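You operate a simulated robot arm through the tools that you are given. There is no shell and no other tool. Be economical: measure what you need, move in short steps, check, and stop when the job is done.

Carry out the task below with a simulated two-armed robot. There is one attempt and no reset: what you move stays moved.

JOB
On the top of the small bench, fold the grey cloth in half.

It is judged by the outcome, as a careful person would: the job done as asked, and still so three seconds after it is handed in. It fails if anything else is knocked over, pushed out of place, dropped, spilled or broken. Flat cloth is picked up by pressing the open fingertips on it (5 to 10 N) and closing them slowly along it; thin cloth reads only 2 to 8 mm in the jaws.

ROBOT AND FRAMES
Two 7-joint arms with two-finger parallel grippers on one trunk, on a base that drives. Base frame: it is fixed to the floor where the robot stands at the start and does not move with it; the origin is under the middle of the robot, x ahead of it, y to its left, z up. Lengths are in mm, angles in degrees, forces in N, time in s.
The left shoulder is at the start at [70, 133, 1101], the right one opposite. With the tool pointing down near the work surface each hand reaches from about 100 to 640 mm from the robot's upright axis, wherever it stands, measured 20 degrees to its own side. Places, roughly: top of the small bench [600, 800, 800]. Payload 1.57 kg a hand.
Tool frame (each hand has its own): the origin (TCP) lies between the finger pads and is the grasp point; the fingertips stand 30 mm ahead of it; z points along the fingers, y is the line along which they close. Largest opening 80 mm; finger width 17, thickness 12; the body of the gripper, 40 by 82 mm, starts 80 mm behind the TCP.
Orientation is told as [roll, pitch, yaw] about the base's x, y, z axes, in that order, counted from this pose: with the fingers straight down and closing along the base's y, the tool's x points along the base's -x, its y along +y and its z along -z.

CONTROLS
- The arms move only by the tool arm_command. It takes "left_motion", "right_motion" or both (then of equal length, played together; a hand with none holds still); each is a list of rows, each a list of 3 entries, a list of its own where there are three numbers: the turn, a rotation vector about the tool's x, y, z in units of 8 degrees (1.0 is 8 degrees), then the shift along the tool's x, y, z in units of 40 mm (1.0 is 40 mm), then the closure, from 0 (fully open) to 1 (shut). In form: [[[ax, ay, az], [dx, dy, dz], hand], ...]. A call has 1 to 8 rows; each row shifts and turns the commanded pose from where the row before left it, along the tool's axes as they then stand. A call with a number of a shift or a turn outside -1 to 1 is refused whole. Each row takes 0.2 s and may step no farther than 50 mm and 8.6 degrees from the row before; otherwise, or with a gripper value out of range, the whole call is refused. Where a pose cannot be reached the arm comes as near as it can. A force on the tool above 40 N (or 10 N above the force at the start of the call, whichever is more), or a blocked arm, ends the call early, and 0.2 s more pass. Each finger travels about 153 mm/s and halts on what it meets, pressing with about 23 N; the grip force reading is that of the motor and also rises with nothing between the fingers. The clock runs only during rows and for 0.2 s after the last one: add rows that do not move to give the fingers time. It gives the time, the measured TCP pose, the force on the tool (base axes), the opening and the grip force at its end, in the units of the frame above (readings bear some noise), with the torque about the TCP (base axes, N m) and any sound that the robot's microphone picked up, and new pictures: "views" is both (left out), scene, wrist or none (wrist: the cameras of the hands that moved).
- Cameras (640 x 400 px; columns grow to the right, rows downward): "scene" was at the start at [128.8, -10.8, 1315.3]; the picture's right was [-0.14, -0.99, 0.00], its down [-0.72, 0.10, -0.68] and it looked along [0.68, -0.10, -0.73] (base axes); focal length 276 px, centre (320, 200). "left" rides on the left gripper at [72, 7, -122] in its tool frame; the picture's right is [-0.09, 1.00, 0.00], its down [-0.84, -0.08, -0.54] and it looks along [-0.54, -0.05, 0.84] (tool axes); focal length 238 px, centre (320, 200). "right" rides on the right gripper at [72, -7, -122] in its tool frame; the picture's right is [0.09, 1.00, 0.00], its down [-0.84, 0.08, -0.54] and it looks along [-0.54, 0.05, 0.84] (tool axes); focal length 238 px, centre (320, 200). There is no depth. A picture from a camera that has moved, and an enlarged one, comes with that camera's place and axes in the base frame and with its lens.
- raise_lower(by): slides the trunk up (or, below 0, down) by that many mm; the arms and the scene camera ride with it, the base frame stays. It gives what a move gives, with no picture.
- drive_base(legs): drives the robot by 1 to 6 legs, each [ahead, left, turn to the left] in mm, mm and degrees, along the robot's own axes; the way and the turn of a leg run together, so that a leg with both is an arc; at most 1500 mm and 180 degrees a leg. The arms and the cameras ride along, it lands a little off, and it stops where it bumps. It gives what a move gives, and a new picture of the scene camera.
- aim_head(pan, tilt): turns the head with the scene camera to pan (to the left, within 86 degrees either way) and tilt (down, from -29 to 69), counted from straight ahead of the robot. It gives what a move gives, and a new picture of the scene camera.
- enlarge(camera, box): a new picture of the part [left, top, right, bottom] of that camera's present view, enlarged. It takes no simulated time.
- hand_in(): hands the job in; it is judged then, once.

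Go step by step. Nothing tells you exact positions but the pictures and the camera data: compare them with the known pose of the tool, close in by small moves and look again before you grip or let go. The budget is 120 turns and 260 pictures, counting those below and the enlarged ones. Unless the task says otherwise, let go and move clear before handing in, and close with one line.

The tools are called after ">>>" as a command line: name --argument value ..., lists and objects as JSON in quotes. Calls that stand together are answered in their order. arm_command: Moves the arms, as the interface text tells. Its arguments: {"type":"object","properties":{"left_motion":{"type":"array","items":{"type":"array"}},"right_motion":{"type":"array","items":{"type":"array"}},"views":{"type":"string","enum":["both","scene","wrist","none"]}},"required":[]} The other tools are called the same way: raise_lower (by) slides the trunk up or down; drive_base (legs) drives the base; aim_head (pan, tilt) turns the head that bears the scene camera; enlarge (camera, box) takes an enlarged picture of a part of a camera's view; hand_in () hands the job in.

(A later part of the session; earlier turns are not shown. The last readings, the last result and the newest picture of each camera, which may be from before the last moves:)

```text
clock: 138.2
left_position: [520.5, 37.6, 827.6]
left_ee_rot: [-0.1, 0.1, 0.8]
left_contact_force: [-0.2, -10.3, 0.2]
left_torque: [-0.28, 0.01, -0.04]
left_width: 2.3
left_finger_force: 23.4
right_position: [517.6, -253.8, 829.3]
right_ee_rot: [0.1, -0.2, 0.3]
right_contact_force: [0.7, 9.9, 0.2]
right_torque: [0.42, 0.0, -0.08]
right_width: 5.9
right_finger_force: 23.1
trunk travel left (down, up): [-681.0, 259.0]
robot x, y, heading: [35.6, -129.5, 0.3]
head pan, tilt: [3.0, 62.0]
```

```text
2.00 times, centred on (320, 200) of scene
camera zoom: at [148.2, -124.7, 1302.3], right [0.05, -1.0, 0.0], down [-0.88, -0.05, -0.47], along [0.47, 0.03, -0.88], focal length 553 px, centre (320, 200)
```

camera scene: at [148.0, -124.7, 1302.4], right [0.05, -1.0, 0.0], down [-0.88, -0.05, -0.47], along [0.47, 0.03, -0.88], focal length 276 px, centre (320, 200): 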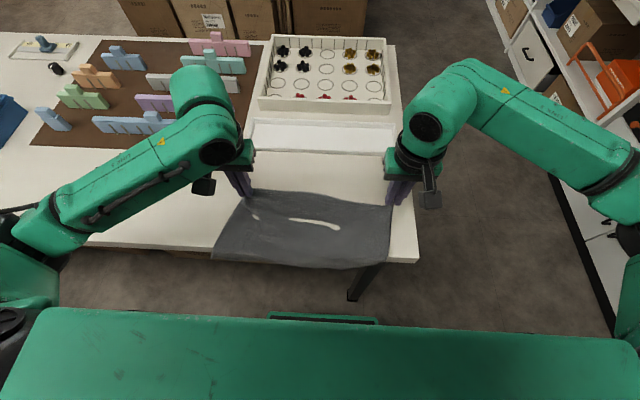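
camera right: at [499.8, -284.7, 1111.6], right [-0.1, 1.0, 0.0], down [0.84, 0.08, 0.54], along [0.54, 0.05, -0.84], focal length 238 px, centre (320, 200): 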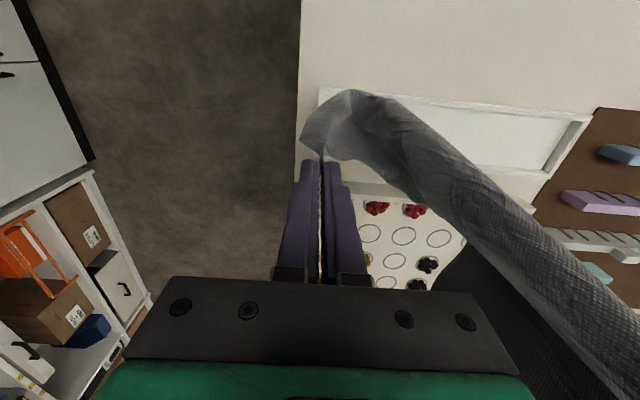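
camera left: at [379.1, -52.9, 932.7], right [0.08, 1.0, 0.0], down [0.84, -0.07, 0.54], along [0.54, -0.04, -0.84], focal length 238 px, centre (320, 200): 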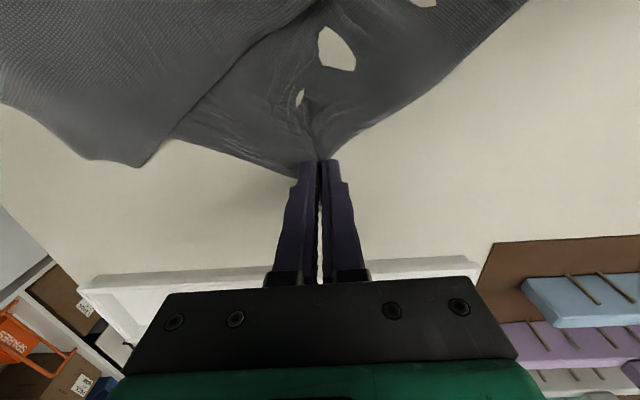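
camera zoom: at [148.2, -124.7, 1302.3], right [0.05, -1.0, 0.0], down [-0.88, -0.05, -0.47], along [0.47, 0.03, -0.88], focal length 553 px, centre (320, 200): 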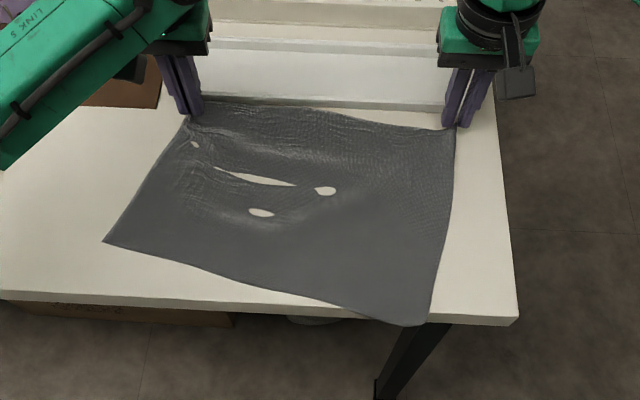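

The cloth now lies flat on the bench in front of the frame. Its near corners are at about [364, 110] and [295, -200], and both hands still hold the far edge. Now the fold: lift the far edge and carry it back over onto the near edge.

>>> arm_command --left_motion '[[[0, 0, 0], [0.1, 0, -0.5], 1], [[0, 0, 0], [0.2, 0, -0.6], 1], [[0, 0, 0], [0.3, 0.1, -0.6], 1], [[0, 0, 0], [0.3, 0.1, -0.5], 1], [[0, 0, 0], [0, 0, 0], 1]]' --right_motion '[[[0, 0, 0], [0.1, 0, -0.5], 1], [[0, 0, 0], [0.3, 0, -0.6], 1], [[0, 0, 0], [0.5, 0.1, -0.6], 1], [[0, 0, 0], [0.5, 0.1, -0.5], 1], [[0, 0, 0], [0, 0, 0], 1]]' --views "none"

>>> drive_base --legs '[[-85, 0, 0]]'

>>> enlarge --camera "scene" --box '[160, 80, 480, 280]'

```text
clock: 139.4
left_position: [487.0, 47.7, 912.9]
left_ee_rot: [-0.1, 0.0, 0.8]
left_contact_force: [-1.0, -13.1, -0.5]
left_torque: [-0.39, 0.08, -0.1]
left_width: 2.5
left_finger_force: 23.2
right_position: [462.8, -247.7, 917.5]
right_ee_rot: [0.1, -0.1, 0.2]
right_contact_force: [1.5, 12.0, 0.4]
right_torque: [0.53, -0.07, -0.1]
right_width: 7.0
right_finger_force: 23.2
trunk travel left (down, up): [-681.0, 259.0]
robot x, y, heading: [37.1, -127.0, 0.3]
head pan, tilt: [3.0, 62.0]
```

```text
clock: 140.5
left_position: [400.6, 49.0, 912.4]
left_ee_rot: [-0.1, 0.0, 0.9]
left_contact_force: [-1.3, -13.2, -0.7]
left_torque: [-0.41, 0.0, -0.07]
left_width: 2.4
left_finger_force: 23.2
right_position: [375.3, -247.7, 916.9]
right_ee_rot: [0.2, -0.1, 0.3]
right_contact_force: [2.4, 12.7, 0.8]
right_torque: [0.52, -0.06, -0.08]
right_width: 7.0
right_finger_force: 23.3
trunk travel left (down, up): [-681.0, 259.0]
robot x, y, heading: [-54.5, -127.9, 0.4]
head pan, tilt: [3.0, 62.0]
camera scene: at [62.3, -124.7, 1302.2], right [0.06, -1.0, 0.0], down [-0.88, -0.05, -0.47], along [0.47, 0.03, -0.88], focal length 276 px, centre (320, 200)
```

scene: 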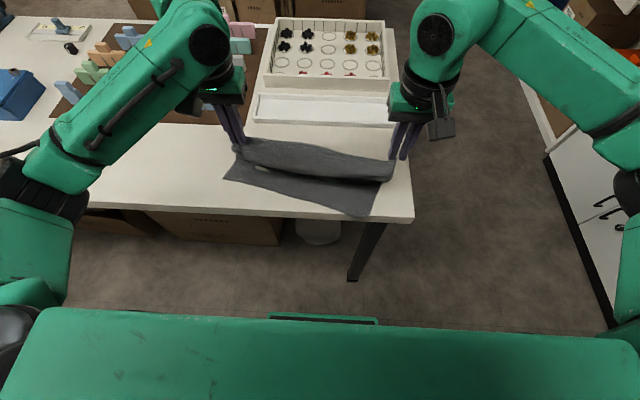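

```text
2.00 times, centred on (320, 180) of scene
camera zoom: at [62.3, -124.7, 1302.2], right [0.06, -1.0, 0.0], down [-0.88, -0.05, -0.47], along [0.47, 0.03, -0.88], focal length 553 px, centre (320, 240)
```

zoom: 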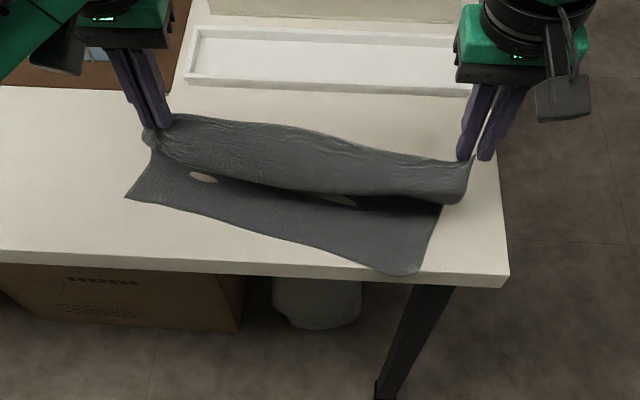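

Good: half is still lying flat and the far edge is coming over. Now I turn it in line with the near edge and lower it.

>>> arm_command --left_motion '[[[0, 0, 0], [0.05, 0.25, 0.2], 1], [[0, 0, 0], [0.05, 0.25, 0.4], 1], [[0, 0, 0], [0.1, 0.25, 0.5], 1], [[0, 0, 0], [0.05, 0.2, 0.6], 1], [[0, 0, 0], [0, 0, 0.45], 1], [[0, 0, 0], [0, 0, 0], 1]]' --right_motion '[[[0, 0, 0], [0.4, 0.3, 0.2], 1], [[0, 0, 0], [0.4, 0.3, 0.4], 1], [[0, 0, 0], [0.4, 0.3, 0.5], 1], [[0, 0, 0], [0.4, 0.3, 0.6], 1], [[0, 0, 0], [0, 0, 0.5], 1], [[0, 0, 0], [0, 0, 0], 1]]' --views "none"

>>> enlarge --camera "scene" --box '[160, 80, 480, 280]'

```text
clock: 141.9
left_position: [389.4, 86.9, 830.3]
left_ee_rot: [0.0, 0.1, 1.0]
left_contact_force: [0.1, 0.1, 0.3]
left_torque: [-0.03, -0.02, -0.01]
left_width: 2.4
left_finger_force: 23.0
right_position: [308.3, -201.7, 828.9]
right_ee_rot: [0.0, 0.0, 0.3]
right_contact_force: [-0.4, 0.3, 0.4]
right_torque: [0.04, 0.01, 0.02]
right_width: 0.0
right_finger_force: 21.4
trunk travel left (down, up): [-681.0, 259.0]
robot x, y, heading: [-50.8, -132.9, 0.4]
head pan, tilt: [3.0, 62.0]
```

```text
2.00 times, centred on (320, 180) of scene
camera zoom: at [61.6, -124.6, 1302.3], right [0.06, -1.0, 0.0], down [-0.88, -0.05, -0.47], along [0.47, 0.03, -0.88], focal length 553 px, centre (320, 240)
```

zoom: 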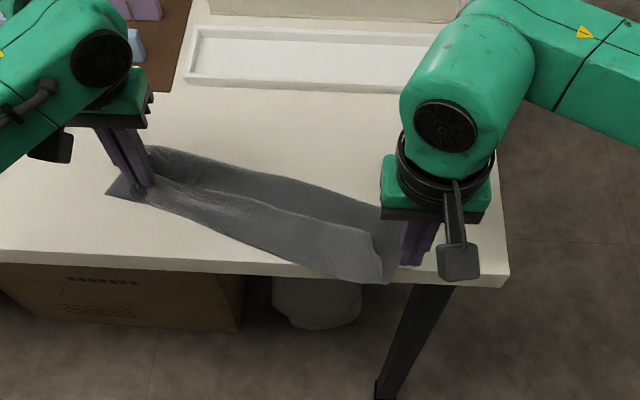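

The right grip let go near the end, but the fold lies in place. I'll release the left, raise both hands and look.

>>> arm_command --left_motion '[[[0, 0, 0], [0, 0, 0.15], 1], [[0, 0, 0], [0, 0, 0], 0.8], [[0, 0, 0], [0, 0, 0], 0.6], [[0, 0, 0], [0, 0, 0], 0.6], [[0, 0, 0], [0, 0, -0.6], 0.6], [[0, 0, 0], [0, 0.3, -0.9], 0.6], [[0, 0, 0], [0, 0.9, -0.5], 0.6], [[0, 0, 0], [0, 0.9, -0.3], 0.6]]' --right_motion '[[[0, 0, 0], [0, 0, -0.3], 1], [[0, 0, 0], [0, 0, -0.8], 1], [[0, 0, 0], [0, 0, -0.8], 1], [[0, 0, 0], [0, -0.9, -0.3], 1], [[0, 0, 0], [0, -0.9, 0], 0.8], [[0, 0, 0], [0, -0.9, 0], 0.6], [[0, 0, 0], [0, 0, 0], 0.6], [[0, 0, 0], [0, 0, 0], 0.6]]' --views "scene"

>>> enlarge --camera "scene" --box '[180, 120, 420, 270]'

```text
clock: 143.7
left_position: [387.4, 170.1, 912.6]
left_ee_rot: [-0.1, 0.0, 0.9]
left_contact_force: [-0.4, -0.5, 0.2]
left_torque: [-0.01, -0.03, 0.01]
left_width: 31.9
left_finger_force: 0.1
right_position: [309.0, -307.3, 913.9]
right_ee_rot: [-0.1, -0.2, 0.3]
right_contact_force: [0.1, -1.1, 0.0]
right_torque: [-0.05, -0.02, -0.02]
right_width: 32.0
right_finger_force: 0.0
trunk travel left (down, up): [-681.0, 259.0]
robot x, y, heading: [-52.5, -129.7, 0.2]
head pan, tilt: [3.0, 62.0]
camera scene: at [61.3, -123.9, 1302.3], right [0.06, -1.0, 0.0], down [-0.88, -0.05, -0.47], along [0.47, 0.03, -0.88], focal length 276 px, centre (320, 200)
```

scene: 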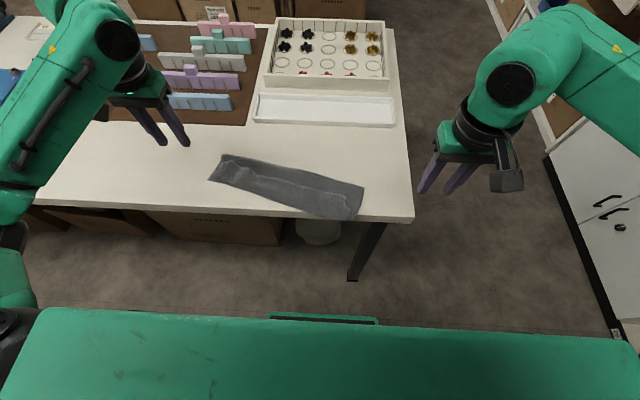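

```text
2.67 times, centred on (300, 195) of scene
camera zoom: at [61.3, -123.9, 1302.3], right [0.06, -1.0, 0.0], down [-0.88, -0.05, -0.47], along [0.47, 0.03, -0.88], focal length 737 px, centre (373, 213)
```

zoom: 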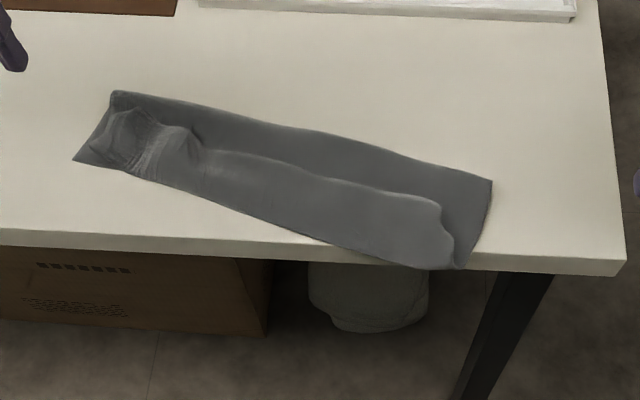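

It's a half-size strip. I'll look closer at the layers, since there may be slack bunched as a ridge in the upper one.

>>> enlarge --camera "scene" --box '[290, 165, 380, 225]'

>>> enlarge --camera "scene" --box '[200, 145, 290, 205]'

>>> enlarge --camera "right" --box '[300, 20, 640, 240]'

```text
6.67 times, centred on (335, 195) of scene
camera zoom: at [61.3, -123.9, 1302.3], right [0.06, -1.0, 0.0], down [-0.88, -0.05, -0.47], along [0.47, 0.03, -0.88], focal length 1843 px, centre (220, 233)
```

zoom: 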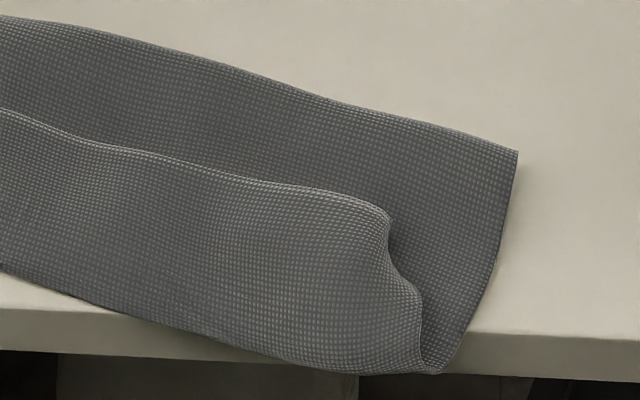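

```text
6.67 times, centred on (245, 175) of scene
camera zoom: at [61.3, -123.9, 1302.3], right [0.06, -1.0, 0.0], down [-0.88, -0.05, -0.47], along [0.47, 0.03, -0.88], focal length 1843 px, centre (820, 367)
```

zoom: 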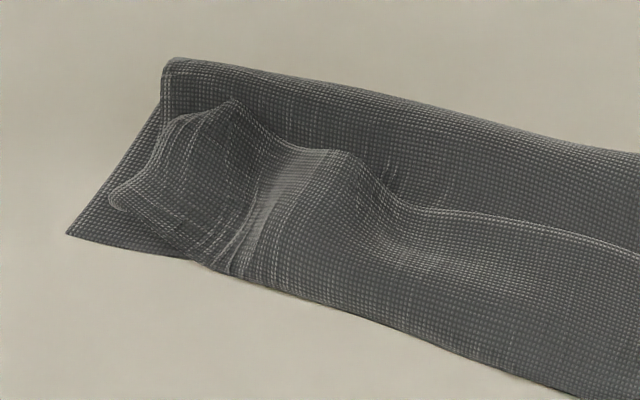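

```text
1.82 times, centred on (470, 130) of right
camera zoom: at [235.9, -314.8, 1037.2], right [-0.1, 1.0, 0.0], down [0.83, 0.08, 0.54], along [0.54, 0.05, -0.84], focal length 433 px, centre (47, 327)
```

zoom: 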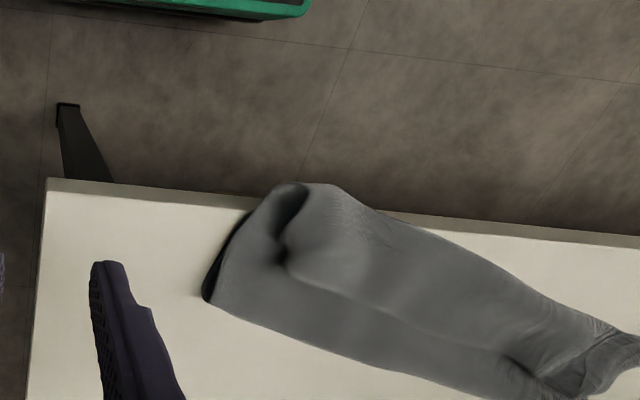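

The upper layer has some spare cloth humped in a ridge, so the fold line sits about 20–35 mm short. I'll smooth it with closed fingertips, stroking the ridge lightly away from me towards the fold with both hands.

>>> arm_command --left_motion '[[[0, 0, 0], [0, -0.9, 0], 1], [[0, 0, 0], [0, -0.9, 0], 1], [[0, 0, 0], [0.1, -0.9, 0], 1], [[0, 0, 0], [0.1, -0.9, 0.4], 1], [[0, 0, 0], [0, -0.1, 0.8], 1], [[0, 0, 0], [0, 0, 0.8], 1], [[0, 0, 0], [0, 0, 0.25], 1], [[0, 0, 0], [0, 0, 0], 1]]' --right_motion '[[[0, 0, 0], [-0.2, 0.95, 0], 1], [[0, 0, 0], [-0.2, 0.95, 0], 1], [[0, 0, 0], [-0.2, 0.95, 0], 1], [[0, 0, 0], [-0.1, 0.95, 0.4], 1], [[0, 0, 0], [0, 0.85, 0.5], 1], [[0, 0, 0], [0, 0, 0.9], 1], [[0, 0, 0], [0, 0, 0.45], 1], [[0, 0, 0], [0, 0, 0], 1]]' --views "none"

>>> arm_command --left_motion '[[[0, 0, 0], [-0.1, 0, 0.1], 1], [[0, 0, 0], [-0.25, -0.05, 0.05], 1], [[0, 0, 0], [-0.25, -0.05, 0], 1], [[0, 0, 0], [-0.3, -0.05, 0], 1], [[0, 0, 0], [-0.3, -0.05, 0], 1], [[0, 0, 0], [-0.3, -0.05, 0], 1], [[0, 0, 0], [0, 0, -0.5], 1], [[0, 0, 0], [0, 0, -0.9], 1]]' --right_motion '[[[0, 0, 0], [-0.1, 0, 0.1], 1], [[0, 0, 0], [-0.25, -0.05, 0.05], 1], [[0, 0, 0], [-0.25, -0.05, 0], 1], [[0, 0, 0], [-0.3, -0.05, 0], 1], [[0, 0, 0], [-0.3, -0.05, 0], 1], [[0, 0, 0], [-0.3, -0.05, 0], 1], [[0, 0, 0], [0, 0, -0.5], 1], [[0, 0, 0], [0, 0, -0.9], 1]]' --views "none"

>>> enlarge --camera "scene" --box '[180, 120, 420, 270]'

```text
clock: 145.5
left_position: [380.7, 20.2, 822.3]
left_ee_rot: [-0.2, 0.0, 1.0]
left_contact_force: [-0.3, 0.5, -0.1]
left_torque: [0.02, -0.03, 0.02]
left_width: 0.0
left_finger_force: 21.2
right_position: [336.9, -120.4, 824.7]
right_ee_rot: [0.0, -0.1, 0.3]
right_contact_force: [-0.1, 0.1, 0.0]
right_torque: [-0.03, -0.01, 0.01]
right_width: 0.0
right_finger_force: 20.9
trunk travel left (down, up): [-681.0, 259.0]
robot x, y, heading: [-51.9, -128.4, 0.2]
head pan, tilt: [3.0, 62.0]
```

```text
clock: 147.3
left_position: [441.9, 12.8, 875.2]
left_ee_rot: [0.0, 0.0, 0.9]
left_contact_force: [0.2, -0.2, 0.1]
left_torque: [-0.02, 0.03, 0.0]
left_width: 0.0
left_finger_force: 21.3
right_position: [397.7, -131.1, 878.0]
right_ee_rot: [0.1, -0.1, 0.4]
right_contact_force: [-0.3, -1.2, 0.8]
right_torque: [0.0, 0.0, -0.03]
right_width: 0.0
right_finger_force: 21.6
trunk travel left (down, up): [-681.0, 259.0]
robot x, y, heading: [-51.0, -128.3, 0.4]
head pan, tilt: [3.0, 62.0]
```

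```text
2.67 times, centred on (300, 195) of scene
camera zoom: at [60.9, -124.8, 1302.3], right [0.06, -1.0, 0.0], down [-0.88, -0.05, -0.47], along [0.47, 0.03, -0.88], focal length 737 px, centre (373, 213)
```

zoom: 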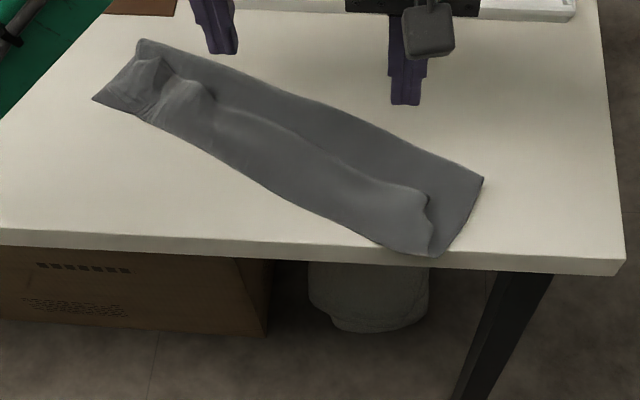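

Stroking shifts the whole cloth, so it won't clear the slack. The ridge in the upper layer is close to the cloth's true middle. So I'll pinch the ridge with both hands turned a quarter, lift so both halves hang straight, and lay it down again. Turning the hands first.

>>> arm_command --left_motion '[[[0, 0, 1], [0, 0, -0.6], 0.4], [[0, 0, 1], [0, 0, -0.4], 0.4], [[0, 0, 1], [0, 0, 0], 0.5], [[0, 0, 1], [0, 0, 0], 0.5], [[0, 0, 1], [0, 0, 0], 0.5], [[0, 0, 1], [0, 0, 0], 0.5], [[0, 0, 1], [0, 0, 0], 0.5], [[0, 0, 1], [0, 0, 0], 0.5]]' --right_motion '[[[0, 0, -1], [0, 0, -0.6], 0.4], [[0, 0, -1], [0, 0, -0.4], 0.4], [[0, 0, -1], [0, 0, 0], 0.5], [[0, 0, -1], [0, 0, 0], 0.5], [[0, 0, -1], [0, 0, 0], 0.5], [[0, 0, -1], [0, 0, 0], 0.5], [[0, 0, -1], [0, 0, 0], 0.5], [[0, 0, -1], [0, 0, 0], 0.5]]' --views "none"

>>> arm_command --left_motion '[[[0, 0, 1], [0, 0, 0], 0.5], [[0, 0, 1], [0, 0, 0], 0.5], [[0, 0, 1], [0, 0, 0], 0.5], [[0, 0, 1], [0, 0, 0], 0.5], [[0, 0, 0], [0, 0, 0], 0.5]]' --right_motion '[[[0, 0, 0], [0, 0, 0], 0.5], [[0, 0, 0], [0, 0, 0], 0.5], [[0, 0, 0], [0, 0, 0], 0.5], [[0, 0, 0], [0, 0, 0], 0.5], [[0, 0, 0], [0, 0, 0], 0.5]]' --views "both"

```text
clock: 149.1
left_position: [441.7, 12.2, 914.2]
left_ee_rot: [0.0, -0.1, -63.2]
left_contact_force: [-0.1, 0.1, 0.3]
left_torque: [0.0, 0.0, 0.02]
left_width: 40.2
left_finger_force: 0.0
right_position: [398.7, -130.9, 918.1]
right_ee_rot: [-0.2, -0.3, 48.4]
right_contact_force: [0.8, -0.3, 0.0]
right_torque: [-0.03, 0.01, -0.01]
right_width: 40.0
right_finger_force: 0.0
right hand out of reach, approached as far as the arm can: row 7, 8
trunk travel left (down, up): [-681.0, 259.0]
robot x, y, heading: [-51.0, -126.2, 0.1]
head pan, tilt: [3.0, 62.0]
```

```text
clock: 150.3
left_position: [443.4, 14.7, 913.7]
left_ee_rot: [0.0, -0.1, -95.2]
left_contact_force: [0.7, 0.4, -0.2]
left_torque: [-0.04, 0.0, -0.04]
left_width: 40.0
left_finger_force: 0.0
right_position: [397.7, -130.2, 917.8]
right_ee_rot: [0.0, -0.2, 48.3]
right_contact_force: [0.8, 0.3, 0.0]
right_torque: [-0.03, -0.01, -0.02]
right_width: 40.2
right_finger_force: 0.1
trunk travel left (down, up): [-681.0, 259.0]
robot x, y, heading: [-52.2, -129.4, 0.1]
head pan, tilt: [3.0, 62.0]
camera scene: at [62.0, -124.7, 1302.3], right [0.06, -1.0, 0.0], down [-0.88, -0.05, -0.47], along [0.47, 0.03, -0.88], focal length 276 px, centre (320, 200)
camera right: at [354.4, -189.6, 1040.8], right [-0.81, 0.59, 0.0], down [0.5, 0.68, 0.54], along [0.32, 0.44, -0.84], focal length 238 px, centre (320, 200)
camera left: at [456.2, 84.2, 1034.1], right [0.98, -0.18, 0.0], down [-0.15, -0.83, 0.54], along [-0.1, -0.53, -0.84], focal length 238 px, centre (320, 200)
```

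scene: 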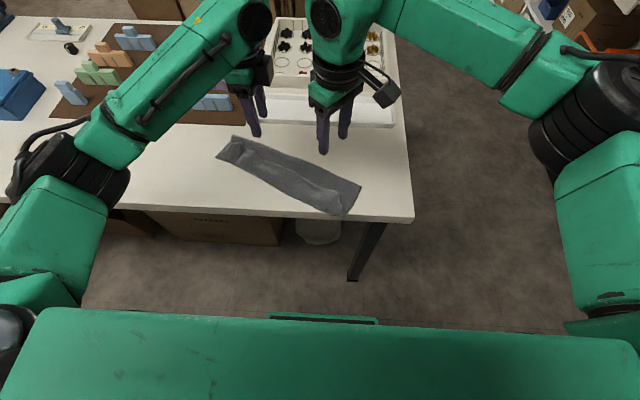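
right: 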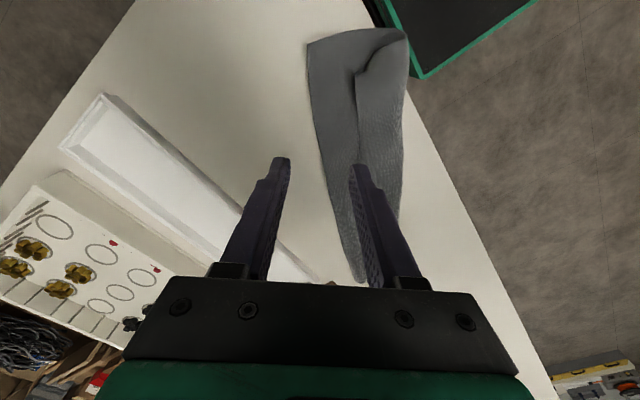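
left: 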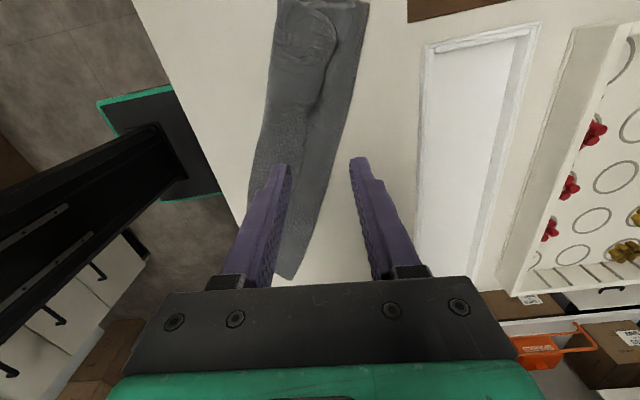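

The right turns only 48°, but both closing directions are within 20° of square to the ridge, which is fine. Moving over the ridge at about [436, 38] and [357, -122].

>>> arm_command --left_motion '[[[0, 0, 0], [0.3, -0.1, 0.6], 0.5], [[0, 0, 0], [0.28, -0.12, 0.6], 0.5], [[0, 0, 0], [0, 0, 0.6], 0.5], [[0, 0, 0], [0, 0, 0.3], 0.5], [[0, 0, 0], [0, 0, 0], 0.5]]' --right_motion '[[[0, 0, 0], [0.27, 0.45, 0.5], 0.5], [[0, 0, 0], [0.27, 0.45, 0.6], 0.5], [[0, 0, 0], [0, 0, 0.7], 0.5], [[0, 0, 0], [0, 0, 0.3], 0.5], [[0, 0, 0], [0, 0, 0], 0.5]]' --views "none"

>>> enlarge --camera "left" --box '[200, 80, 440, 300]'

>>> enlarge --camera "right" --box '[200, 80, 440, 300]'

```text
clock: 151.5
left_position: [434.0, 38.9, 828.7]
left_ee_rot: [0.0, 0.1, -95.2]
left_contact_force: [-0.5, -0.8, -0.5]
left_torque: [-0.02, 0.0, 0.03]
left_width: 40.2
left_finger_force: 0.0
right_position: [357.2, -121.7, 834.3]
right_ee_rot: [-0.1, -0.2, 48.4]
right_contact_force: [0.4, 0.2, 0.3]
right_torque: [0.03, -0.01, -0.03]
right_width: 40.1
right_finger_force: 0.0
trunk travel left (down, up): [-681.0, 259.0]
robot x, y, heading: [-54.2, -129.1, -0.2]
head pan, tilt: [3.0, 62.0]
```

```text
1.82 times, centred on (320, 190) of left
camera zoom: at [446.8, 109.7, 949.9], right [0.98, -0.18, 0.0], down [-0.15, -0.83, 0.54], along [-0.1, -0.53, -0.84], focal length 433 px, centre (320, 218)
```

zoom: 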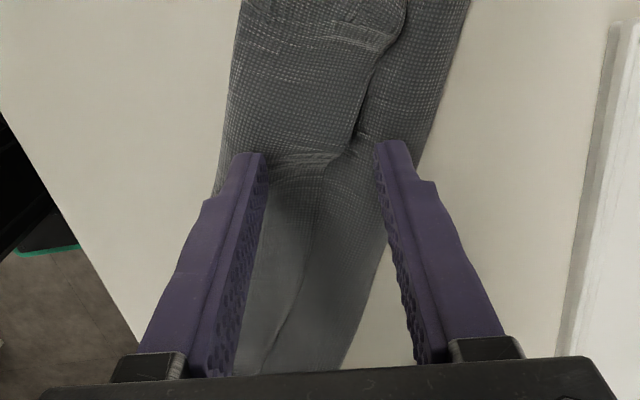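

```text
1.82 times, centred on (320, 190) of right
camera zoom: at [313.2, -181.9, 955.9], right [-0.81, 0.59, 0.0], down [0.5, 0.68, 0.54], along [0.32, 0.44, -0.84], focal length 433 px, centre (320, 218)
```

zoom: 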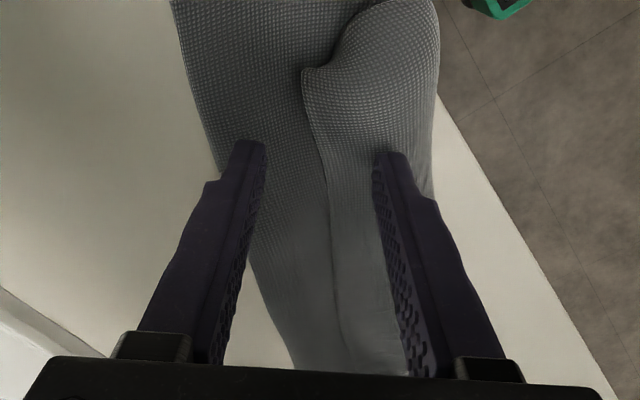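

Both views show the ridge: a loose tunnel of spare cloth in the upper layer, centred between the fingers on each hand. I'll lower without pressing hard and close on it.

>>> arm_command --left_motion '[[[0, 0, 0], [0, 0, 0.15], 0.5], [[0, 0, 0], [0, 0, 0.12], 0.5], [[0, 0, 0], [0, 0, 0], 0.6], [[0, 0, 0], [0, 0, 0], 0.7], [[0, 0, 0], [0, 0, 0], 0.8], [[0, 0, 0], [0, 0, 0], 0.9], [[0, 0, 0], [0, 0, 0], 1], [[0, 0, 0], [0, 0, 0], 1]]' --right_motion '[[[0, 0, 0], [0, 0, 0.25], 0.5], [[0, 0, 0], [0, 0, 0.17], 0.5], [[0, 0, 0], [0, 0, 0], 0.6], [[0, 0, 0], [0, 0, 0], 0.7], [[0, 0, 0], [0, 0, 0], 0.8], [[0, 0, 0], [0, 0, 0], 0.9], [[0, 0, 0], [0, 0, 0], 1], [[0, 0, 0], [0, 0, 0], 1]]' --views "none"

>>> enlarge --camera "left" --box '[200, 80, 440, 300]'

>>> enlarge --camera "right" --box '[200, 80, 440, 300]'

```text
clock: 153.3
left_position: [436.2, 36.9, 820.3]
left_ee_rot: [0.0, -0.1, -95.1]
left_contact_force: [0.1, -0.1, 0.2]
left_torque: [0.04, 0.01, 0.0]
left_width: 0.1
left_finger_force: 21.1
right_position: [358.2, -122.3, 816.4]
right_ee_rot: [-0.1, -0.2, 48.3]
right_contact_force: [-0.7, 0.2, 0.0]
right_torque: [-0.01, 0.02, 0.01]
right_width: 0.0
right_finger_force: 21.5
trunk travel left (down, up): [-681.0, 259.0]
robot x, y, heading: [-48.6, -130.7, -0.0]
head pan, tilt: [3.0, 62.0]
```

```text
1.82 times, centred on (320, 190) of left
camera zoom: at [448.9, 108.7, 940.7], right [0.98, -0.18, 0.0], down [-0.15, -0.83, 0.54], along [-0.1, -0.53, -0.84], focal length 433 px, centre (320, 218)
```

zoom: 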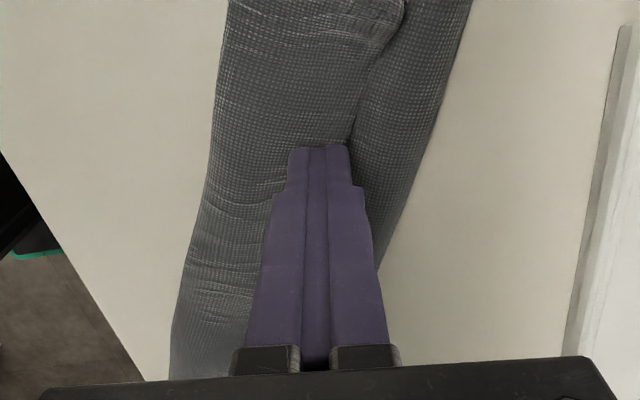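

```text
1.82 times, centred on (320, 190) of right
camera zoom: at [313.9, -181.2, 939.0], right [-0.81, 0.59, 0.0], down [0.5, 0.68, 0.54], along [0.32, 0.44, -0.84], focal length 433 px, centre (320, 218)
```

zoom: 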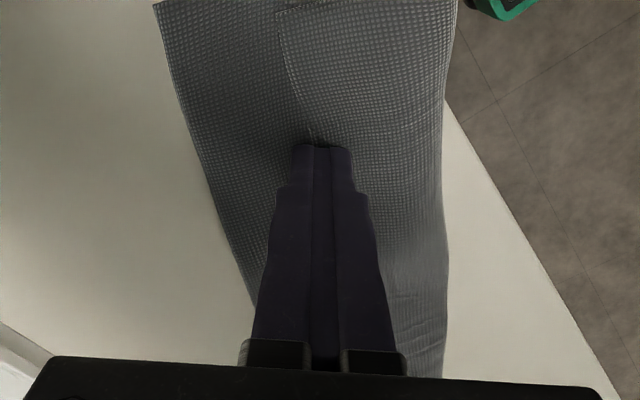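

The flattened view shows the ridge is really the free far edge: the top layer overshot and doubled back by about 45 mm. I'll pinch that top strip just inside its free edge, lift until half the cloth lies flat, then set the edge down on the near edge.

>>> arm_command --left_motion '[[[0, 0, 0], [0, 0, -0.4], 1], [[0, 0, 0], [0.04, -0.25, 0], 0.6], [[0, 0, 0], [0.04, -0.26, 0], 0.6], [[0, 0, 0], [0, 0, 0.3], 0.6], [[0, 0, 0], [0, 0, 0.18], 0.6], [[0, 0, 0], [0, 0, 0.08], 0.6], [[0, 0, 0], [0, 0, 0], 0.6]]' --right_motion '[[[0, 0, 0], [0, 0, -0.4], 1], [[0, 0, 0], [0.35, 0.2, 0], 0.6], [[0, 0, 0], [0.35, 0.21, 0], 0.6], [[0, 0, 0], [0, 0, 0.3], 0.6], [[0, 0, 0], [0, 0, 0.1], 0.6], [[0, 0, 0], [0, 0, 0.04], 0.6], [[0, 0, 0], [0, 0, 0], 0.6]]' --views "none"

>>> enlarge --camera "right" --box '[200, 60, 440, 280]'

>>> enlarge --camera "left" --box '[200, 60, 440, 280]'

```text
clock: 154.9
left_position: [416.5, 41.7, 812.5]
left_ee_rot: [0.1, 0.0, -95.0]
left_contact_force: [0.2, 0.4, 2.3]
left_torque: [0.03, -0.02, -0.02]
left_width: 31.8
left_finger_force: 0.0
right_position: [327.2, -133.7, 814.6]
right_ee_rot: [-0.2, -0.2, 48.3]
right_contact_force: [0.2, -0.5, 0.1]
right_torque: [0.01, 0.0, 0.0]
right_width: 32.1
right_finger_force: 0.8
trunk travel left (down, up): [-681.0, 259.0]
robot x, y, heading: [-51.7, -127.4, 0.2]
head pan, tilt: [3.0, 62.0]
```

```text
1.82 times, centred on (320, 170) of right
camera zoom: at [282.3, -192.1, 936.9], right [-0.81, 0.59, 0.0], down [0.5, 0.68, 0.54], along [0.32, 0.44, -0.84], focal length 433 px, centre (320, 254)
```

zoom: 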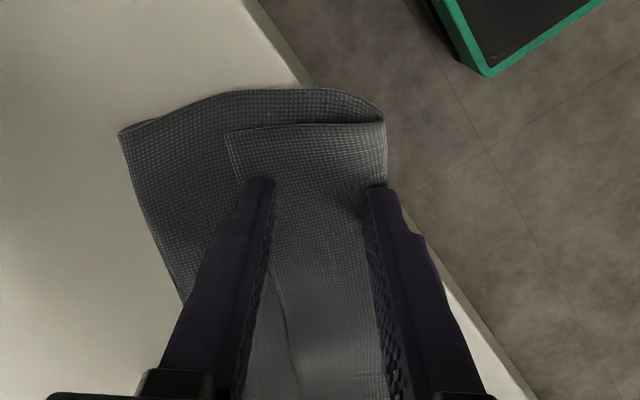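

```text
1.82 times, centred on (320, 170) of left
camera zoom: at [429.4, 112.5, 934.2], right [0.98, -0.18, 0.0], down [-0.15, -0.83, 0.54], along [-0.1, -0.53, -0.84], focal length 433 px, centre (320, 254)
```

zoom: 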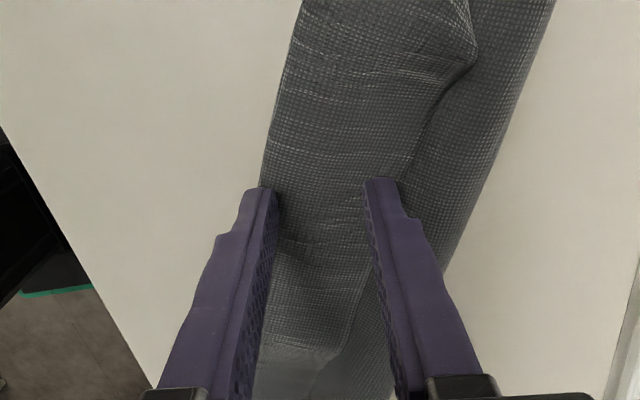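

The doubled-back strip is clear in both views. The near fingers sit at the strip's fold, so I'll narrow the opening to stay on the strip, then press.

>>> arm_command --left_motion '[[[0, 0, 0], [0, 0, -0.15], 0.6], [[0, 0, 0], [0, 0.1, 0], 0.75], [[0, 0, 0], [0, 0, 0.1], 0.75], [[0, 0, 0], [0, 0, 0.07], 0.75], [[0, 0, 0], [0, 0, 0], 0.75]]' --right_motion '[[[0, 0, 0], [0, 0, -0.15], 0.6], [[0, 0, 0], [0, -0.1, 0], 0.75], [[0, 0, 0], [0, 0, 0.12], 0.75], [[0, 0, 0], [0, 0, 0.085], 0.75], [[0, 0, 0], [0, 0, 0], 0.75]]' --views "none"

```text
clock: 156.1
left_position: [420.5, 42.5, 812.9]
left_ee_rot: [0.0, -0.1, -95.2]
left_contact_force: [0.6, -1.1, 4.2]
left_torque: [-0.01, -0.03, 0.02]
left_width: 20.1
left_finger_force: 0.0
right_position: [330.6, -136.7, 813.9]
right_ee_rot: [0.0, -0.4, 48.3]
right_contact_force: [1.1, -0.1, 5.9]
right_torque: [-0.04, -0.09, 0.07]
right_width: 19.9
right_finger_force: 0.2
trunk travel left (down, up): [-681.0, 259.0]
robot x, y, heading: [-52.7, -130.2, 0.2]
head pan, tilt: [3.0, 62.0]
```

>>> arm_command --left_motion '[[[0, 0, 0], [0, 0, 0.015], 0.77], [[0, 0, 0], [0, 0, 0], 0.8], [[0, 0, 0], [0, 0, 0], 0.84], [[0, 0, 0], [0, 0, 0], 0.88], [[0, 0, 0], [0, 0, 0], 0.92], [[0, 0, 0], [0, 0, 0], 0.96], [[0, 0, 0], [0, 0, 0], 1], [[0, 0, 0], [0, 0, 0], 1]]' --right_motion '[[[0, 0, 0], [0, 0, 0.012], 0.77], [[0, 0, 0], [0, 0, 0], 0.8], [[0, 0, 0], [0, 0, 0], 0.84], [[0, 0, 0], [0, 0, 0], 0.88], [[0, 0, 0], [0, 0, 0], 0.92], [[0, 0, 0], [0, 0, 0], 0.96], [[0, 0, 0], [0, 0, 0], 1], [[0, 0, 0], [0, 0, 0], 1]]' --views "none"

>>> arm_command --left_motion '[[[0, 0, 0], [0, 0, -0.03], 1], [[0, 0, 0], [0, 0, -0.1], 1], [[0, 0, 0], [0, 0, -0.2], 1], [[0, 0, 0], [0, 0, 0], 1]]' --right_motion '[[[0, 0, 0], [0, 0, -0.03], 1], [[0, 0, 0], [0, 0, -0.1], 1], [[0, 0, 0], [0, 0, -0.2], 1], [[0, 0, 0], [0, 0, 0], 1]]' --views "wrist"

```text
clock: 157.9
left_position: [419.0, 42.9, 812.9]
left_ee_rot: [0.1, 0.0, -95.1]
left_contact_force: [0.7, -0.5, 13.2]
left_torque: [0.04, -0.05, -0.04]
left_width: 0.3
left_finger_force: 21.7
right_position: [328.6, -136.2, 813.4]
right_ee_rot: [-0.2, -0.3, 48.3]
right_contact_force: [2.0, -0.2, 12.3]
right_torque: [-0.06, -0.05, 0.02]
right_width: 0.0
right_finger_force: 21.5
trunk travel left (down, up): [-681.0, 259.0]
robot x, y, heading: [-52.9, -128.0, 0.2]
head pan, tilt: [3.0, 62.0]
```

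```text
clock: 158.9
left_position: [420.7, 40.8, 824.4]
left_ee_rot: [0.0, 0.0, -95.1]
left_contact_force: [-0.1, 0.1, -0.1]
left_torque: [-0.01, 0.0, 0.02]
left_width: 0.0
left_finger_force: 20.9
right_position: [329.6, -136.2, 823.6]
right_ee_rot: [0.0, -0.1, 48.3]
right_contact_force: [-0.4, -0.3, 1.1]
right_torque: [0.01, 0.0, 0.02]
right_width: 0.1
right_finger_force: 21.3
trunk travel left (down, up): [-681.0, 259.0]
robot x, y, heading: [-50.6, -127.8, 0.3]
head pan, tilt: [3.0, 62.0]
camera right: at [284.8, -194.3, 946.9], right [-0.81, 0.59, 0.0], down [0.5, 0.68, 0.54], along [0.32, 0.44, -0.84], focal length 238 px, centre (320, 200)
camera left: at [433.6, 112.3, 944.5], right [0.98, -0.18, 0.0], down [-0.15, -0.83, 0.54], along [-0.1, -0.53, -0.84], focal length 238 px, centre (320, 200)
```

right: 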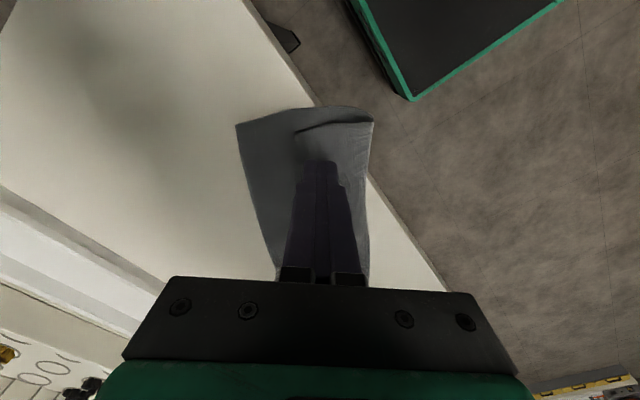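
left: 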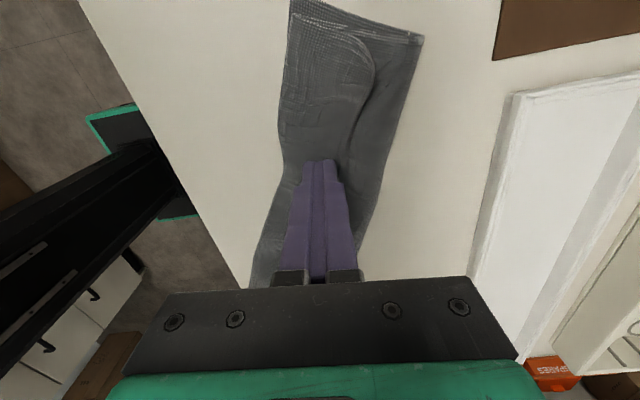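

The strip didn't gather with that narrow pinch. I'll turn both hands so they close along the free edge, the way that worked before, with a wider opening over the strip near each end.

>>> arm_command --left_motion '[[[0, 0, -1], [0, 0, -0.75], 0.8], [[0, 0, -1], [0, 0, 0], 0.4], [[0, 0, -1], [0, 0, 0], 0.4], [[0, 0, -1], [0, 0, 0], 0.4], [[0, 0, -1], [0, 0, 0], 0.4], [[0, 0, -1], [0, 0, 0], 0.4], [[0, 0, -1], [0, 0, 0], 0.4], [[0, 0, -1], [0, 0, 0], 0.4]]' --right_motion '[[[0, 0, 1], [0, 0, -0.75], 0.8], [[0, 0, 1], [0, 0, 0], 0.4], [[0, 0, 1], [0, 0, 0], 0.4], [[0, 0, 1], [0, 0, 0], 0.4], [[0, 0, 1], [0, 0, 0], 0.4], [[0, 0, 1], [0, 0, 0], 0.4], [[0, 0, 1], [0, 0, 0], 0.4], [[0, 0, 1], [0, 0, 0], 0.4]]' --views "none"

>>> arm_command --left_motion '[[[0, 0, -1], [0, 0, 0], 0.4], [[0, 0, 0], [0.15, 0.56, 0], 0.4], [[0, 0, 0], [0, 0, 0.5], 0.4], [[0, 0, 0], [0, 0, 0.4], 0.4], [[0, 0, 0], [0, 0, 0.08], 0.4], [[0, 0, 0], [0, 0, 0], 0.4]]' --right_motion '[[[0, 0, 0.9], [0, 0, 0], 0.4], [[0, 0, 0], [0.03, 0.2, 0], 0.4], [[0, 0, 0], [0, 0, 0.5], 0.4], [[0, 0, 0], [0, 0, 0.4], 0.4], [[0, 0, 0], [0, 0, 0.06], 0.4], [[0, 0, 0], [0, 0, 0], 0.4]]' --views "none"

>>> enlarge --camera "right" --box '[200, 60, 440, 280]'

>>> enlarge --camera "left" --box '[200, 60, 440, 280]'

```text
clock: 160.7
left_position: [419.3, 42.3, 854.8]
left_ee_rot: [-0.1, 0.0, -30.9]
left_contact_force: [0.3, 1.4, 0.0]
left_torque: [0.02, 0.03, -0.01]
left_width: 48.0
left_finger_force: 0.1
right_position: [328.6, -136.7, 856.8]
right_ee_rot: [0.0, -0.1, -15.7]
right_contact_force: [-0.1, 0.6, -0.6]
right_torque: [-0.02, -0.01, 0.03]
right_width: 47.9
right_finger_force: 0.2
trunk travel left (down, up): [-681.0, 259.0]
robot x, y, heading: [-52.3, -130.7, 0.2]
head pan, tilt: [3.0, 62.0]
```

```text
clock: 162.1
left_position: [421.9, 63.2, 814.3]
left_ee_rot: [0.0, -0.1, -23.1]
left_contact_force: [0.1, 0.6, 1.3]
left_torque: [0.0, 0.01, -0.02]
left_width: 48.1
left_finger_force: 0.0
right_position: [331.0, -128.0, 816.2]
right_ee_rot: [0.1, -0.1, -22.8]
right_contact_force: [0.2, 0.7, 0.8]
right_torque: [0.03, 0.01, -0.02]
right_width: 48.3
right_finger_force: 0.1
trunk travel left (down, up): [-681.0, 259.0]
robot x, y, heading: [-52.5, -129.5, 0.1]
head pan, tilt: [3.0, 62.0]
```

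```text
1.82 times, centred on (320, 170) of right
camera zoom: at [261.2, -106.7, 939.2], right [0.3, 0.95, 0.0], down [0.8, -0.25, 0.54], along [0.52, -0.16, -0.84], focal length 433 px, centre (320, 254)
```

zoom: 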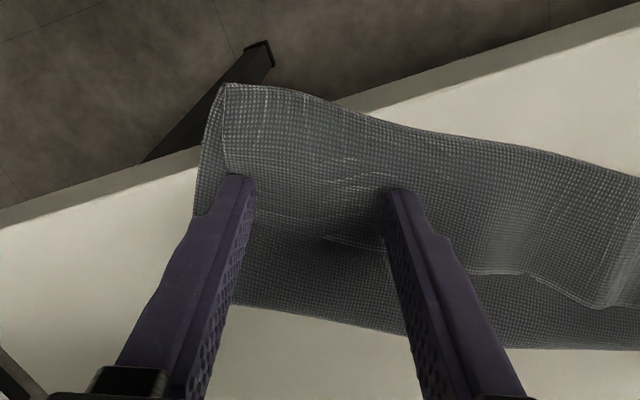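

```text
1.82 times, centred on (320, 170) of left
camera zoom: at [358.1, 98.2, 935.2], right [0.47, 0.88, 0.0], down [0.74, -0.4, 0.54], along [0.48, -0.26, -0.84], focal length 433 px, centre (320, 254)
```

zoom: 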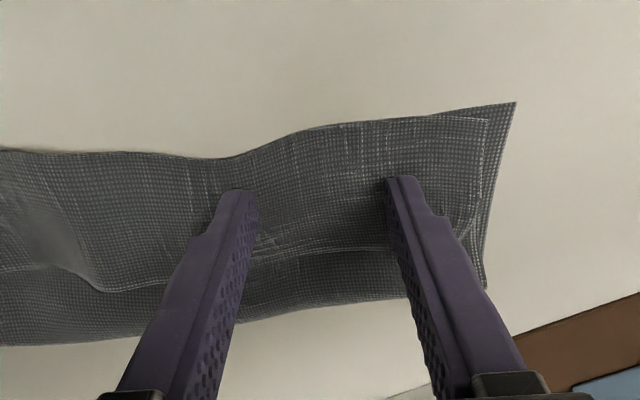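

Both hands straddle the strip correctly, with light contact. Pressing to about 10–13 N, closing slowly, then easing up.

>>> arm_command --left_motion '[[[0, 0, 0], [0, 0, 0.028], 0.4], [[0, 0, 0], [0, 0, 0], 0.4], [[0, 0, 0], [0, 0, 0], 0.46], [[0, 0, 0], [0, 0, 0], 0.52], [[0, 0, 0], [0, 0, 0], 0.58], [[0, 0, 0], [0, 0, 0], 0.64], [[0, 0, 0], [0, 0, 0], 0.7], [[0, 0, 0], [0, 0, 0], 0.75]]' --right_motion '[[[0, 0, 0], [0, 0, 0.033], 0.4], [[0, 0, 0], [0, 0, 0], 0.4], [[0, 0, 0], [0, 0, 0], 0.46], [[0, 0, 0], [0, 0, 0], 0.52], [[0, 0, 0], [0, 0, 0], 0.58], [[0, 0, 0], [0, 0, 0], 0.64], [[0, 0, 0], [0, 0, 0], 0.7], [[0, 0, 0], [0, 0, 0], 0.75]]' --views "none"

>>> arm_command --left_motion '[[[0, 0, 0], [0, 0, 0], 0.8], [[0, 0, 0], [0, 0, 0], 0.85], [[0, 0, 0], [0, 0, 0], 0.9], [[0, 0, 0], [0, 0, 0], 0.95], [[0, 0, 0], [0, 0, 0], 1], [[0, 0, 0], [0, 0, 0], 1], [[0, 0, 0], [0, 0, -0.03], 1], [[0, 0, 0], [0, 0, -0.1], 1]]' --right_motion '[[[0, 0, 0], [0, 0, 0], 0.8], [[0, 0, 0], [0, 0, 0], 0.85], [[0, 0, 0], [0, 0, 0], 0.9], [[0, 0, 0], [0, 0, 0], 0.95], [[0, 0, 0], [0, 0, 0], 1], [[0, 0, 0], [0, 0, 0], 1], [[0, 0, 0], [0, 0, -0.03], 1], [[0, 0, 0], [0, 0, -0.1], 1]]' --views "wrist"

```text
clock: 163.9
left_position: [421.6, 63.7, 813.6]
left_ee_rot: [0.1, -0.1, -23.1]
left_contact_force: [0.1, -0.2, 7.3]
left_torque: [0.01, -0.04, -0.03]
left_width: 18.4
left_finger_force: 0.1
right_position: [331.3, -129.2, 815.6]
right_ee_rot: [0.1, -0.1, -22.9]
right_contact_force: [-0.5, -0.1, 0.0]
right_torque: [0.01, 0.02, -0.03]
right_width: 19.8
right_finger_force: 0.0
trunk travel left (down, up): [-681.0, 259.0]
robot x, y, heading: [-51.9, -129.1, 0.3]
head pan, tilt: [3.0, 62.0]
```

```text
clock: 165.7
left_position: [422.2, 64.1, 817.9]
left_ee_rot: [0.0, 0.1, -23.1]
left_contact_force: [0.6, -0.3, -0.4]
left_torque: [-0.03, 0.04, -0.02]
left_width: 2.7
left_finger_force: 23.2
right_position: [332.1, -129.6, 820.4]
right_ee_rot: [0.2, -0.1, -22.9]
right_contact_force: [-0.2, -0.4, 0.3]
right_torque: [-0.03, 0.0, -0.03]
right_width: 0.0
right_finger_force: 21.6
trunk travel left (down, up): [-681.0, 259.0]
robot x, y, heading: [-52.9, -128.3, 0.1]
head pan, tilt: [3.0, 62.0]
camera right: at [261.6, -106.5, 943.0], right [0.3, 0.95, 0.0], down [0.8, -0.25, 0.54], along [0.52, -0.16, -0.84], focal length 238 px, centre (320, 200)
camera left: at [358.8, 98.6, 938.8], right [0.47, 0.88, 0.0], down [0.74, -0.4, 0.54], along [0.48, -0.26, -0.84], focal length 238 px, centre (320, 200)
```

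right: 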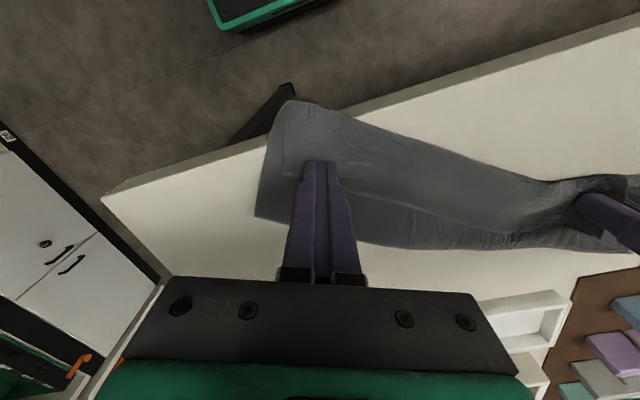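
left: 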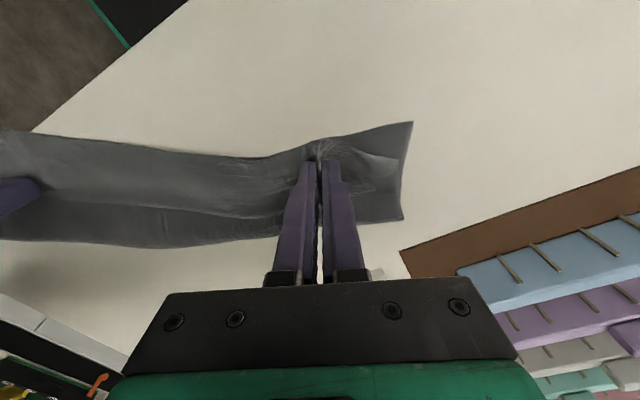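

The left hand holds the strip (2.7 mm); the right didn't press enough. Repeating the right pinch slightly lower.

>>> arm_command --right_motion '[[[0, 0, 0], [0, 0, -0.2], 0.8], [[0, 0, 0], [0, 0, 0], 0.4], [[0, 0, 0], [0, 0, 0.2], 0.4], [[0, 0, 0], [0, 0, 0.175], 0.4], [[0, 0, 0], [0, 0, 0], 0.4], [[0, 0, 0], [0, 0, 0], 0.46], [[0, 0, 0], [0, 0, 0], 0.52], [[0, 0, 0], [0, 0, 0], 0.58]]' --views "none"

>>> arm_command --right_motion '[[[0, 0, 0], [0, 0, 0], 0.64], [[0, 0, 0], [0, 0, 0], 0.7], [[0, 0, 0], [0, 0, 0], 0.76], [[0, 0, 0], [0, 0, 0], 0.82], [[0, 0, 0], [0, 0, 0], 0.88], [[0, 0, 0], [0, 0, 0], 0.94], [[0, 0, 0], [0, 0, 0], 1], [[0, 0, 0], [0, 0, 0], 1]]' --views "none"

>>> arm_command --right_motion '[[[0, 0, 0], [0, 0, -0.03], 1], [[0, 0, 0], [0, 0, -0.1], 1], [[0, 0, 0], [0, 0, 0], 1]]' --views "wrist"

```text
clock: 167.5
left_position: [422.8, 64.5, 820.0]
left_ee_rot: [0.0, -0.2, -23.1]
left_contact_force: [0.5, -0.3, 0.1]
left_torque: [0.01, 0.0, -0.01]
left_width: 2.7
left_finger_force: 23.5
right_position: [331.1, -129.6, 812.9]
right_ee_rot: [0.2, 0.0, -23.0]
right_contact_force: [0.4, 0.1, 6.1]
right_torque: [0.0, 0.0, 0.02]
right_width: 32.1
right_finger_force: 0.2
trunk travel left (down, up): [-681.0, 259.0]
robot x, y, heading: [-50.9, -129.3, 0.1]
head pan, tilt: [3.0, 62.0]
```

```text
clock: 169.3
left_position: [421.2, 64.7, 817.2]
left_ee_rot: [0.1, -0.1, -23.1]
left_contact_force: [0.1, 0.3, -0.4]
left_torque: [-0.03, -0.03, 0.01]
left_width: 2.4
left_finger_force: 22.9
right_position: [331.0, -129.5, 813.0]
right_ee_rot: [0.1, -0.1, -22.9]
right_contact_force: [-0.1, -1.2, 6.4]
right_torque: [-0.05, 0.02, -0.02]
right_width: 0.0
right_finger_force: 21.1
trunk travel left (down, up): [-681.0, 259.0]
robot x, y, heading: [-50.3, -129.8, 0.3]
head pan, tilt: [3.0, 62.0]
```

```text
clock: 170.1
left_position: [422.6, 65.6, 818.7]
left_ee_rot: [0.0, 0.0, -23.1]
left_contact_force: [0.4, 0.5, 0.9]
left_torque: [-0.02, 0.02, 0.0]
left_width: 2.4
left_finger_force: 23.3
right_position: [333.0, -129.3, 819.4]
right_ee_rot: [0.1, -0.1, -22.9]
right_contact_force: [-0.3, -0.4, -0.4]
right_torque: [-0.01, -0.01, 0.01]
right_width: 0.0
right_finger_force: 21.3
trunk travel left (down, up): [-681.0, 259.0]
robot x, y, heading: [-49.6, -129.7, 0.4]
head pan, tilt: [3.0, 62.0]
camera right: at [262.9, -107.4, 941.2], right [0.3, 0.95, 0.0], down [0.8, -0.25, 0.54], along [0.52, -0.16, -0.84], focal length 238 px, centre (320, 200)
```

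right: 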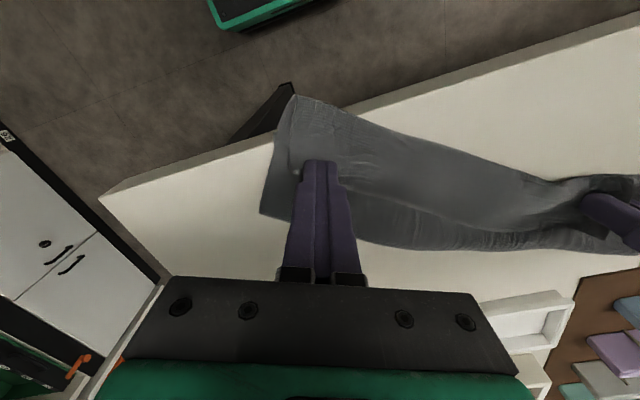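

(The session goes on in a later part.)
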